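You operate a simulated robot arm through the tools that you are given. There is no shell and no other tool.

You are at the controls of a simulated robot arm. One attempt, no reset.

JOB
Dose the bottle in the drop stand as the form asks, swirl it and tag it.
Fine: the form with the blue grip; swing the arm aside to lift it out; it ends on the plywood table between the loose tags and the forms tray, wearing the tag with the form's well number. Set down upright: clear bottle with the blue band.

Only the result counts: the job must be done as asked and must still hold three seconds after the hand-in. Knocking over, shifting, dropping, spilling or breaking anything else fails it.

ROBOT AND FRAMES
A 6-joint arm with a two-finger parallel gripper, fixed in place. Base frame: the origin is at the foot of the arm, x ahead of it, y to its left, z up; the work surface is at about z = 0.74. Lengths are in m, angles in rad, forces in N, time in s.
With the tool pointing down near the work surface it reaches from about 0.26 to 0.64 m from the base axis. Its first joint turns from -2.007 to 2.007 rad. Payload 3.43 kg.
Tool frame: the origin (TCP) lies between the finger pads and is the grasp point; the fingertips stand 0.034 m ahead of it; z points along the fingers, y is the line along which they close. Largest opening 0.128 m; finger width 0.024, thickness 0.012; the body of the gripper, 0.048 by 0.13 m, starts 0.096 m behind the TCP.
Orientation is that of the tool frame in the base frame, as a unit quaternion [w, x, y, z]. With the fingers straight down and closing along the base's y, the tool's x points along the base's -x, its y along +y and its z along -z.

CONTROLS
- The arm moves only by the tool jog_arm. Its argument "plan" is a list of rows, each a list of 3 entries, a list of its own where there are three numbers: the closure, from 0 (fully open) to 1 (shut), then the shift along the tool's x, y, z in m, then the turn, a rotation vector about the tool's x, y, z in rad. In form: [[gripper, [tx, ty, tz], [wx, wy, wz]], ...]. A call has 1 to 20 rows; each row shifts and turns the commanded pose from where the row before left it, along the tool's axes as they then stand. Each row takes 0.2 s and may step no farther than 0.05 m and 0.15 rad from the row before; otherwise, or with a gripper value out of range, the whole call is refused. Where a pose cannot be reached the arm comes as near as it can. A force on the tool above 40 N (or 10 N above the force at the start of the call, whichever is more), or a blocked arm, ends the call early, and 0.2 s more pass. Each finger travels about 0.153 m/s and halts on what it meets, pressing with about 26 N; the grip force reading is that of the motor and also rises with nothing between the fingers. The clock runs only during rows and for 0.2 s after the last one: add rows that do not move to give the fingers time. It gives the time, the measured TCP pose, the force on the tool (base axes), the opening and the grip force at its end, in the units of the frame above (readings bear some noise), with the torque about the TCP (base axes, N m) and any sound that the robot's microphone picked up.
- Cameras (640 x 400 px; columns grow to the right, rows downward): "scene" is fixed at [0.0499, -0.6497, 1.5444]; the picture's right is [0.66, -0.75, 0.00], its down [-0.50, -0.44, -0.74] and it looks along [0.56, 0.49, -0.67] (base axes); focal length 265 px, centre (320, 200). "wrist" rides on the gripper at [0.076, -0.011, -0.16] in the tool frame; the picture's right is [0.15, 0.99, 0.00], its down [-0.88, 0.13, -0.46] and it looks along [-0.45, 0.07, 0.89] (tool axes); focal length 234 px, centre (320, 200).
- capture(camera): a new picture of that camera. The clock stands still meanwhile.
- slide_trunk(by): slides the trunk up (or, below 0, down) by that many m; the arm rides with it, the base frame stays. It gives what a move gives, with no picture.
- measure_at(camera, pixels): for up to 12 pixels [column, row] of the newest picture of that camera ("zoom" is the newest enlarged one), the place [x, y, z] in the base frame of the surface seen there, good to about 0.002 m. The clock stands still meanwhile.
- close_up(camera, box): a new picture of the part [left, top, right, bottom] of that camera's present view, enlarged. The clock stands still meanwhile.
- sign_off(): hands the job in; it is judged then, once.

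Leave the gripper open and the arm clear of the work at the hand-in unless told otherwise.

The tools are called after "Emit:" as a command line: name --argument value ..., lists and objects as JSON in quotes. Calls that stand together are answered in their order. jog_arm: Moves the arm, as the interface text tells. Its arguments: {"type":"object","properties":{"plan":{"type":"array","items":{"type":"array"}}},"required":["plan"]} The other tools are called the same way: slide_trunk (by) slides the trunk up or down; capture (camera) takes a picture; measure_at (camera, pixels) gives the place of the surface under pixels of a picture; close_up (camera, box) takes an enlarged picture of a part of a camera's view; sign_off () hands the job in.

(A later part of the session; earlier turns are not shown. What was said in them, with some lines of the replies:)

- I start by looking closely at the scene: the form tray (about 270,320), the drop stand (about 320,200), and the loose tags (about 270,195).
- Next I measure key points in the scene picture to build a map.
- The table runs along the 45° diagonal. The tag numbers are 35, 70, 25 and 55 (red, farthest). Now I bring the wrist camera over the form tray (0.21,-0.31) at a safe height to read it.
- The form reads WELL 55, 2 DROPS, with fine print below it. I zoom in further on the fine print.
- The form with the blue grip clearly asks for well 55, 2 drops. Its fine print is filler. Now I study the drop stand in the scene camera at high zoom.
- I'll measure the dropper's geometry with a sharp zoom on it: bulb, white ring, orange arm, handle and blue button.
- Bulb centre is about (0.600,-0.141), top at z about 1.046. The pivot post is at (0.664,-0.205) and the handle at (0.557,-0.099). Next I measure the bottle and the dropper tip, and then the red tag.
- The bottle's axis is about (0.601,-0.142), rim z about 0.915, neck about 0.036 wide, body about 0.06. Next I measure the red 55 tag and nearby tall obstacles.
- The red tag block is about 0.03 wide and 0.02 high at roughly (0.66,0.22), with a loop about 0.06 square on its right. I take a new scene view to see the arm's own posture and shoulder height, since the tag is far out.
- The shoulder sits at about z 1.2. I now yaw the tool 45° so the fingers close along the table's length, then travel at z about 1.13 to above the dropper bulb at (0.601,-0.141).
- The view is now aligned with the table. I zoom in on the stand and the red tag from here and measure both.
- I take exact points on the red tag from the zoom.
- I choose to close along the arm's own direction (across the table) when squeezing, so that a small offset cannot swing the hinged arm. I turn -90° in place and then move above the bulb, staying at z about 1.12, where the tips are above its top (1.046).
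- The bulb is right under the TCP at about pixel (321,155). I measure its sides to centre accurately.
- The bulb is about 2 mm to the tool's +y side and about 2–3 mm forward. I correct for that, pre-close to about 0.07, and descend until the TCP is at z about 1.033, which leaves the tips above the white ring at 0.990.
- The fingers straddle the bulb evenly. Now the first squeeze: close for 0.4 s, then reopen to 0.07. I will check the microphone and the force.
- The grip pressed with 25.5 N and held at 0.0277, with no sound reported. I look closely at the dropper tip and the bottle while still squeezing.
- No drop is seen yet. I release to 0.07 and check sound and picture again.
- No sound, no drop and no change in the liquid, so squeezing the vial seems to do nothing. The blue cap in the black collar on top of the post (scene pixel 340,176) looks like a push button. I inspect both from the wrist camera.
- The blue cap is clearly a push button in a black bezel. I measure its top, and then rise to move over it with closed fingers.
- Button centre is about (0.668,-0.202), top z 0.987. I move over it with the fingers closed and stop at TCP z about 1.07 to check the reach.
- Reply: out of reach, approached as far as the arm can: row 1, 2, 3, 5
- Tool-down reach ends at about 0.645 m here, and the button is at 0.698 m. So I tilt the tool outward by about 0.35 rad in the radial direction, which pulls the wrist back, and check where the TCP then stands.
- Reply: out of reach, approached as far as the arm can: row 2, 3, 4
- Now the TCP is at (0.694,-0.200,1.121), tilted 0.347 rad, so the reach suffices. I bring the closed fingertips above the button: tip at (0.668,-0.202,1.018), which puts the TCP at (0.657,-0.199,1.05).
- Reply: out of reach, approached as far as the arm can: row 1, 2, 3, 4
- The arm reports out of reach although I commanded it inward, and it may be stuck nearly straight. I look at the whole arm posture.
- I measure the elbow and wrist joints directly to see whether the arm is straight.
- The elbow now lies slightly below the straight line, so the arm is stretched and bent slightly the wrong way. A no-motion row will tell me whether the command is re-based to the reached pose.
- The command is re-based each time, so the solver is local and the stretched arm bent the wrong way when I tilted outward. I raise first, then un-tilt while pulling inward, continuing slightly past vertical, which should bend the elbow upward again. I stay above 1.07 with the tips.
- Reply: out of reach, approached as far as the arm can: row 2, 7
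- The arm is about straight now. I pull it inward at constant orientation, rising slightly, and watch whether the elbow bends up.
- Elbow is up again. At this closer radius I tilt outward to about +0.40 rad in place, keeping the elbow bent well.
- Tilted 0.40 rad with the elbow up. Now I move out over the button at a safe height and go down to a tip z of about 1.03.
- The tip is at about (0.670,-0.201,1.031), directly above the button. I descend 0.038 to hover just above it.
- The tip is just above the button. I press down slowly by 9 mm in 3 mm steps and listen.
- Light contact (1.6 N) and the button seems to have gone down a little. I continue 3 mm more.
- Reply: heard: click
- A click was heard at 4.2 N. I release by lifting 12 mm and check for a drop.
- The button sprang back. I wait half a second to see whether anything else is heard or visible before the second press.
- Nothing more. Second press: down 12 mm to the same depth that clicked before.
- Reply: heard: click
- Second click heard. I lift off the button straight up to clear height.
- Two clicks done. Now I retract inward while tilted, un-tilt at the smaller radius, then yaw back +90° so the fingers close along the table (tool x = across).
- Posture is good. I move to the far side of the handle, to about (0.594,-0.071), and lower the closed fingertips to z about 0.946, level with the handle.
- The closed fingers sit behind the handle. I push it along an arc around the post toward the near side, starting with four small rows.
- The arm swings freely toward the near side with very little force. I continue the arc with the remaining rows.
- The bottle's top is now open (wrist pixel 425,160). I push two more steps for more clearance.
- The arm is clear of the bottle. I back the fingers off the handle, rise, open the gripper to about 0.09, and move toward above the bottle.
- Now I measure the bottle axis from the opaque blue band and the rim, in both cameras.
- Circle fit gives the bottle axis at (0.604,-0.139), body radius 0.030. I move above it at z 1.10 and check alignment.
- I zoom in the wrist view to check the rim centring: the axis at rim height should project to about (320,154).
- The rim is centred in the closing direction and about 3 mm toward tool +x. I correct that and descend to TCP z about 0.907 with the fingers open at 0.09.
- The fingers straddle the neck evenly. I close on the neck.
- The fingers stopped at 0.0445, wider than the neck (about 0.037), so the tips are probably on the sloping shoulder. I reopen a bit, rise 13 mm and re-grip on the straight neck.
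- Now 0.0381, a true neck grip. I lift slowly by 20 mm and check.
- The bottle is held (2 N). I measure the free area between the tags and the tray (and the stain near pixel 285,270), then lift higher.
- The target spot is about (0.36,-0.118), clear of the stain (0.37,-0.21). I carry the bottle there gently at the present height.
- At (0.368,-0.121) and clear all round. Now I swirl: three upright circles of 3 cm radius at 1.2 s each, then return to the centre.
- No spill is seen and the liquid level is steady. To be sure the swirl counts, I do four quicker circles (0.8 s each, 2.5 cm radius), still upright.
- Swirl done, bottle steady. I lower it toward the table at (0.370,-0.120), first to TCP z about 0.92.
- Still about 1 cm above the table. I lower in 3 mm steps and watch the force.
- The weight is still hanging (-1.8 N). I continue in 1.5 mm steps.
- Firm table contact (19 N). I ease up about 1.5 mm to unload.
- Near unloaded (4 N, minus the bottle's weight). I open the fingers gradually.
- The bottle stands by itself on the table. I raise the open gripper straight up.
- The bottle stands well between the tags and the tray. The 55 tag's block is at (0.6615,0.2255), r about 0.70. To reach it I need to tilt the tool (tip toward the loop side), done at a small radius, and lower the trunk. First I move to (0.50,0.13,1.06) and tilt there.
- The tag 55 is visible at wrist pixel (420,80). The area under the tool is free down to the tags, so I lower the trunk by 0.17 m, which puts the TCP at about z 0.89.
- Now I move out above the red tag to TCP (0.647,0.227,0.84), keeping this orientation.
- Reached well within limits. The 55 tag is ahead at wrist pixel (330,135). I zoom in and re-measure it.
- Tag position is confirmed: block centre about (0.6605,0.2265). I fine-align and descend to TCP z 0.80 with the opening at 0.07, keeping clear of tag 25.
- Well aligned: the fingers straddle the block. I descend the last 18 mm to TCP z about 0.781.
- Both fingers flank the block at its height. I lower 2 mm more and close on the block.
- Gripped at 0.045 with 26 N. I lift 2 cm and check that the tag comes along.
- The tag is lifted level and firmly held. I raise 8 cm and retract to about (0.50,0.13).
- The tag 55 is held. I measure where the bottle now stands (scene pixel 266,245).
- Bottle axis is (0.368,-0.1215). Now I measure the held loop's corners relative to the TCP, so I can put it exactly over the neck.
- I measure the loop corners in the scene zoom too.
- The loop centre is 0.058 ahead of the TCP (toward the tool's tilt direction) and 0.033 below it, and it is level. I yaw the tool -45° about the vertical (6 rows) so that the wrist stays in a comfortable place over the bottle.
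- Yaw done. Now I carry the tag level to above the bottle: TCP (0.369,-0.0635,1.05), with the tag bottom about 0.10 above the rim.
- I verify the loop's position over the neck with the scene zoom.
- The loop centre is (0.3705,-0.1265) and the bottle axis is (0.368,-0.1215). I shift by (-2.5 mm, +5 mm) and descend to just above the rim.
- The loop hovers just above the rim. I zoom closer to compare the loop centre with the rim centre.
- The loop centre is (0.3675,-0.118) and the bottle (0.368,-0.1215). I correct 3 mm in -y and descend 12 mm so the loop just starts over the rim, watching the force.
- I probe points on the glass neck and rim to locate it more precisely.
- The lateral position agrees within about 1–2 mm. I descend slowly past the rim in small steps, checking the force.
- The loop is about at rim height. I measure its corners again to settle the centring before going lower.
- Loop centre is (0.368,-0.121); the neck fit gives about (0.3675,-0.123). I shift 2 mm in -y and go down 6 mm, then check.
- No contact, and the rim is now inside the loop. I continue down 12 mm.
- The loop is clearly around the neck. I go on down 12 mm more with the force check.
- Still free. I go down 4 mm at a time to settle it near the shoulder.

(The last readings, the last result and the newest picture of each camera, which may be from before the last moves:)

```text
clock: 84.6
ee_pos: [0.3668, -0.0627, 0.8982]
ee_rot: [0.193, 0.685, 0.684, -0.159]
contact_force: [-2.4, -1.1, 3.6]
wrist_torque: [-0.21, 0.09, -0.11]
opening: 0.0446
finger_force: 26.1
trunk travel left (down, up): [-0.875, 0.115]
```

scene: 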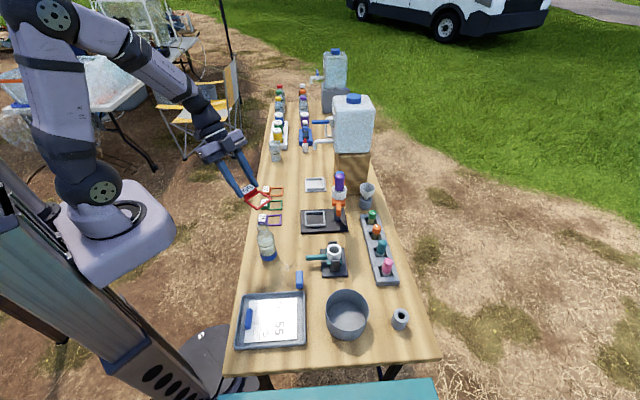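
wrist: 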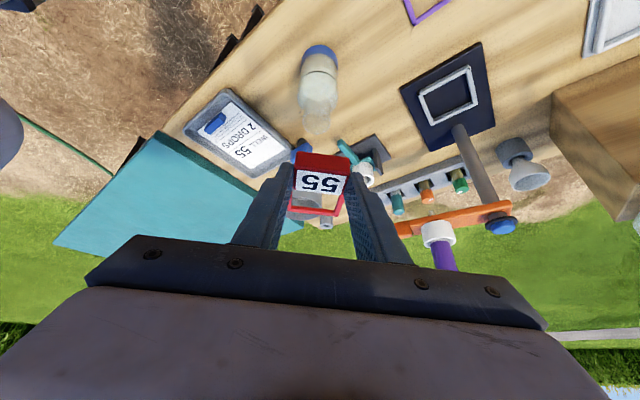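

Light contact with the shoulder (3.6 N). I ease up 1.5 mm and then open the fingers gradually.

Emit:
jog_arm --plan '[[0.85, [-0.0007, 0.0001, -0.0013], [0, 0, 0]], [0.85, [0, 0, 0], [0, 0, 0]]]'

Emit:
close_up --camera "scene" --box '[238, 205, 298, 265]'

```text
clock: 85.2
ee_pos: [0.3696, -0.0628, 0.8994]
ee_rot: [0.193, 0.685, 0.685, -0.158]
contact_force: [-0.2, -0.9, -0.4]
wrist_torque: [0.0, 0.06, -0.02]
opening: 0.0448
finger_force: 25.9
trunk travel left (down, up): [-0.875, 0.115]
```

```text
6.67 times, centred on (268, 235) of scene
```

zoom: 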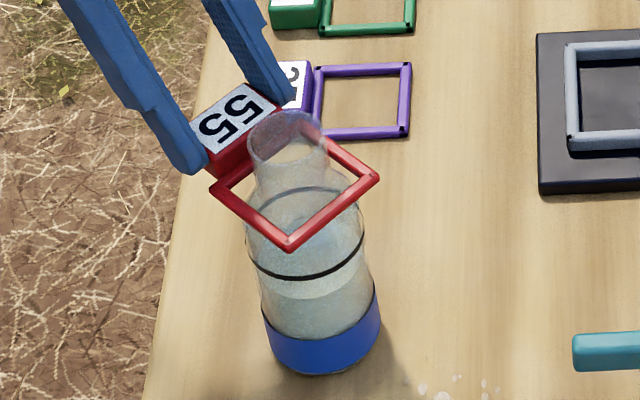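

Unloaded, with the loop around the neck just over the shoulder. I open the fingers slowly to release the tag.

Emit:
jog_arm --plan '[[0.63, [0, 0, 0], [0, 0, 0]], [0.6, [0, 0, 0], [0, 0, 0]], [0.55, [0, 0, 0], [0, 0, 0]], [0.48, [0, 0, 0], [0, 0, 0]], [0.48, [0, 0, 0], [0, 0, 0]]]'

Emit:
close_up --camera "scene" --box '[238, 205, 298, 265]'

Emit:
capture --camera "wrist"

```text
clock: 86.4
ee_pos: [0.3681, -0.0621, 0.8984]
ee_rot: [0.192, 0.685, 0.685, -0.159]
contact_force: [0.3, 0.7, 0.2]
wrist_torque: [0.02, -0.03, 0.03]
opening: 0.0665
finger_force: 0.1
trunk travel left (down, up): [-0.875, 0.115]
```

```text
6.67 times, centred on (268, 235) of scene
```

zoom: 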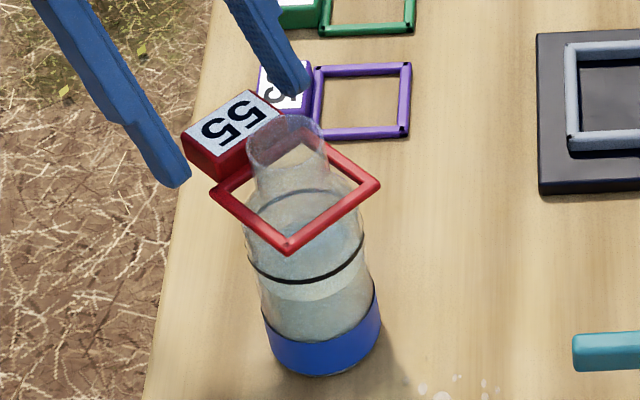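

```text
taken
```

wrist: 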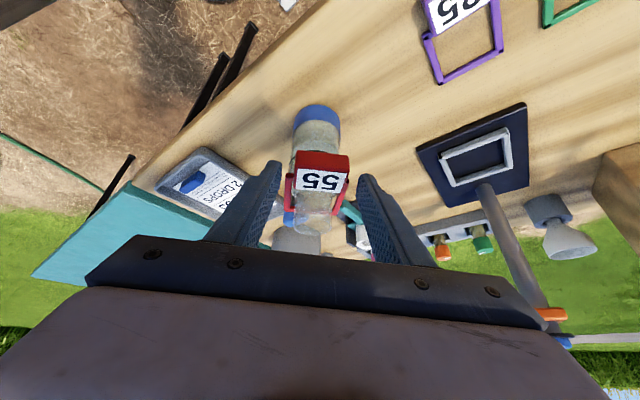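

The tag hangs on the neck by itself. I withdraw the open fingers back along the tool axis.

Emit:
jog_arm --plan '[[0.48, [0, 0, -0.02], [0, 0, 0]], [0.48, [0, 0, -0.035], [0, 0, 0]], [0.48, [0, 0, -0.035], [0, 0, 0]], [0.48, [0, 0, -0.035], [0, 0, 0]], [0.48, [0, 0, 0], [0, 0, 0]]]'

Emit:
close_up --camera "scene" --box '[238, 205, 298, 265]'

Emit:
capture --camera "scene"

```text
clock: 87.6
ee_pos: [0.3597, -0.0036, 1.0101]
ee_rot: [0.192, 0.684, 0.686, -0.159]
contact_force: [-0.5, -0.6, 0.1]
wrist_torque: [0.0, 0.0, -0.01]
opening: 0.0665
finger_force: 0.0
trunk travel left (down, up): [-0.875, 0.115]
```

```text
6.67 times, centred on (268, 235) of scene
```

zoom: 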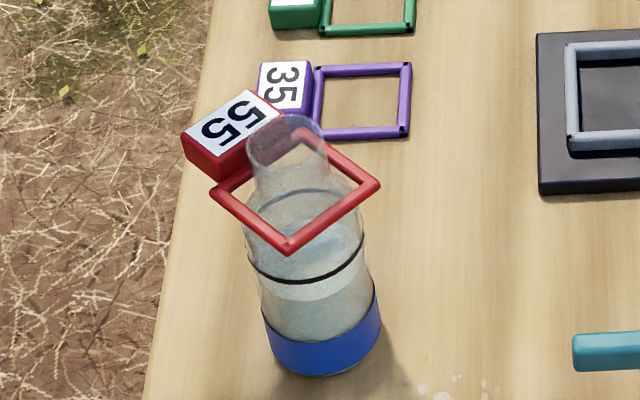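

```text
taken
```

scene: 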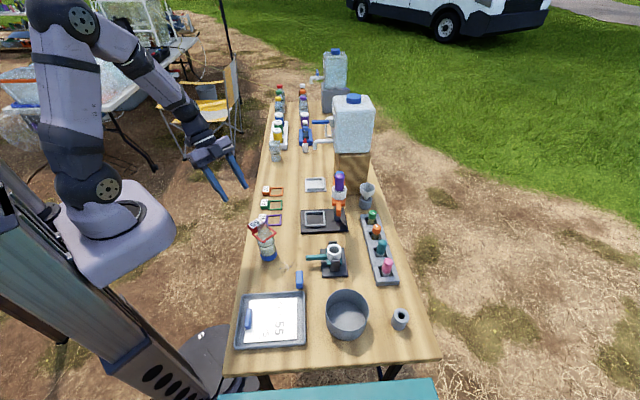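

The tag 55 stays on the bottle and everything else is in place. I raise the arm well clear and open the gripper fully.

Emit:
jog_arm --plan '[[0.3, [-0.0192, 0.0018, -0.0351], [0, 0, 0]], [0.1, [-0.0192, 0.0018, -0.0351], [0, 0, 0]], [0, [-0.0192, 0.0018, -0.0351], [0, 0, 0]], [0, [-0.0192, 0.0018, -0.0351], [0, 0, 0]], [0, [0, 0, 0], [0, 0, 0]], [0, [0, 0, 0], [0, 0, 0]], [0, [0, 0, 0], [0, 0, 0]]]'

Emit:
capture --camera "scene"

Emit:
close_up --camera "scene" --box '[230, 160, 410, 290]'

Emit:
close_up --camera "scene" --box '[248, 213, 288, 263]'

```text
clock: 89.2
ee_pos: [0.3612, -0.004, 1.169]
ee_rot: [0.192, 0.685, 0.685, -0.159]
contact_force: [-0.8, -0.6, 1.3]
wrist_torque: [0.03, -0.02, 0.02]
opening: 0.1277
finger_force: 0.1
trunk travel left (down, up): [-0.875, 0.115]
```

```text
taken
```

scene: 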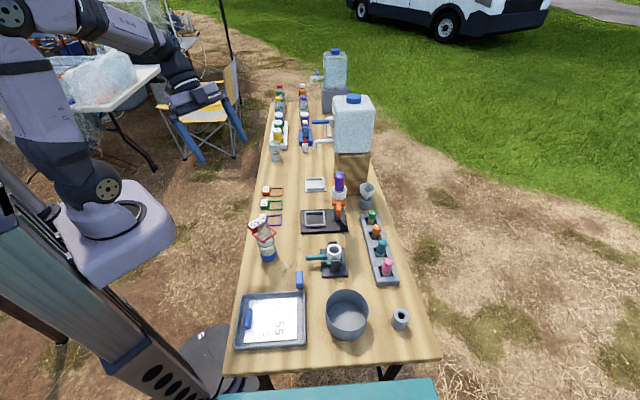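

```text
3.08 times, centred on (320, 225) of scene
```

zoom: 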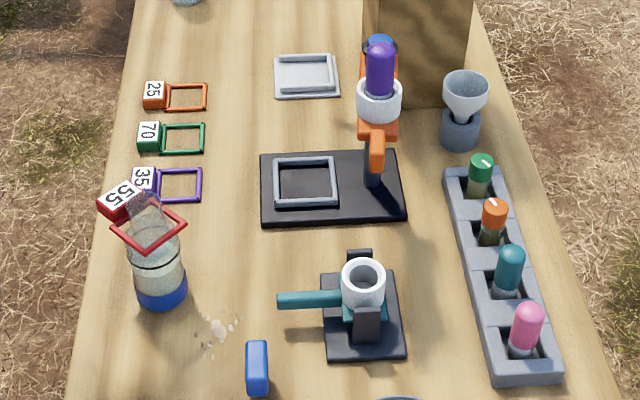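

```text
8.00 times, centred on (268, 238) of scene
```

zoom: 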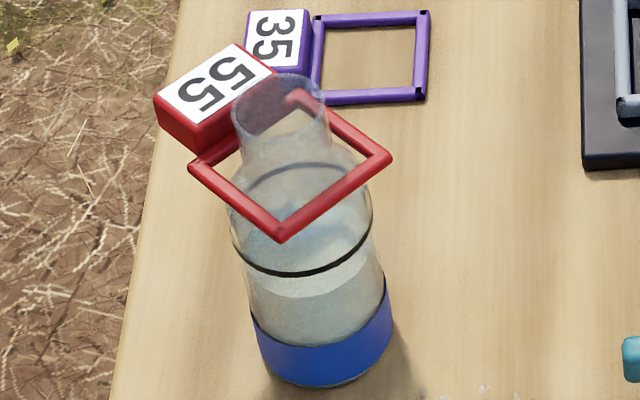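

The blue-banded bottle stands upright between the loose tags and the forms tray, wearing tag 55. It has had two button clicks of dosing and was swirled. The other objects look undisturbed, the gripper is open and the arm is clear. I hand the job in.

Emit:
sign_off

```text
The job is handed in.
```

I handed in the job with the blue-banded bottle dosed, swirled and wearing tag 55. It stands upright on the plywood between the loose tags and the forms tray.

- **Form:** The form with the blue grip reads "WELL 55, 2 DROPS". The small print is filler text.
- **Dosing:** I pressed the blue button on the drop stand twice and heard one click each time. I never saw a drop fall or the liquid change, so the count of two rests on the clicks. Before finding the button I squeezed the purple vial once; nothing was heard or seen, so I don't count it as a drop.
- **Swirl:** After swinging the stand's arm aside and lifting the bottle out, I did seven upright circles, three slow and four quicker. I saw no spill.
- **Tag:** The red 55 tag's loop sits around the neck on the shoulder and stayed put after release.

The stand's arm is still swung aside, since the job did not ask for it back. The other objects in the work area look undisturbed. The gripper is open and the arm is raised clear.
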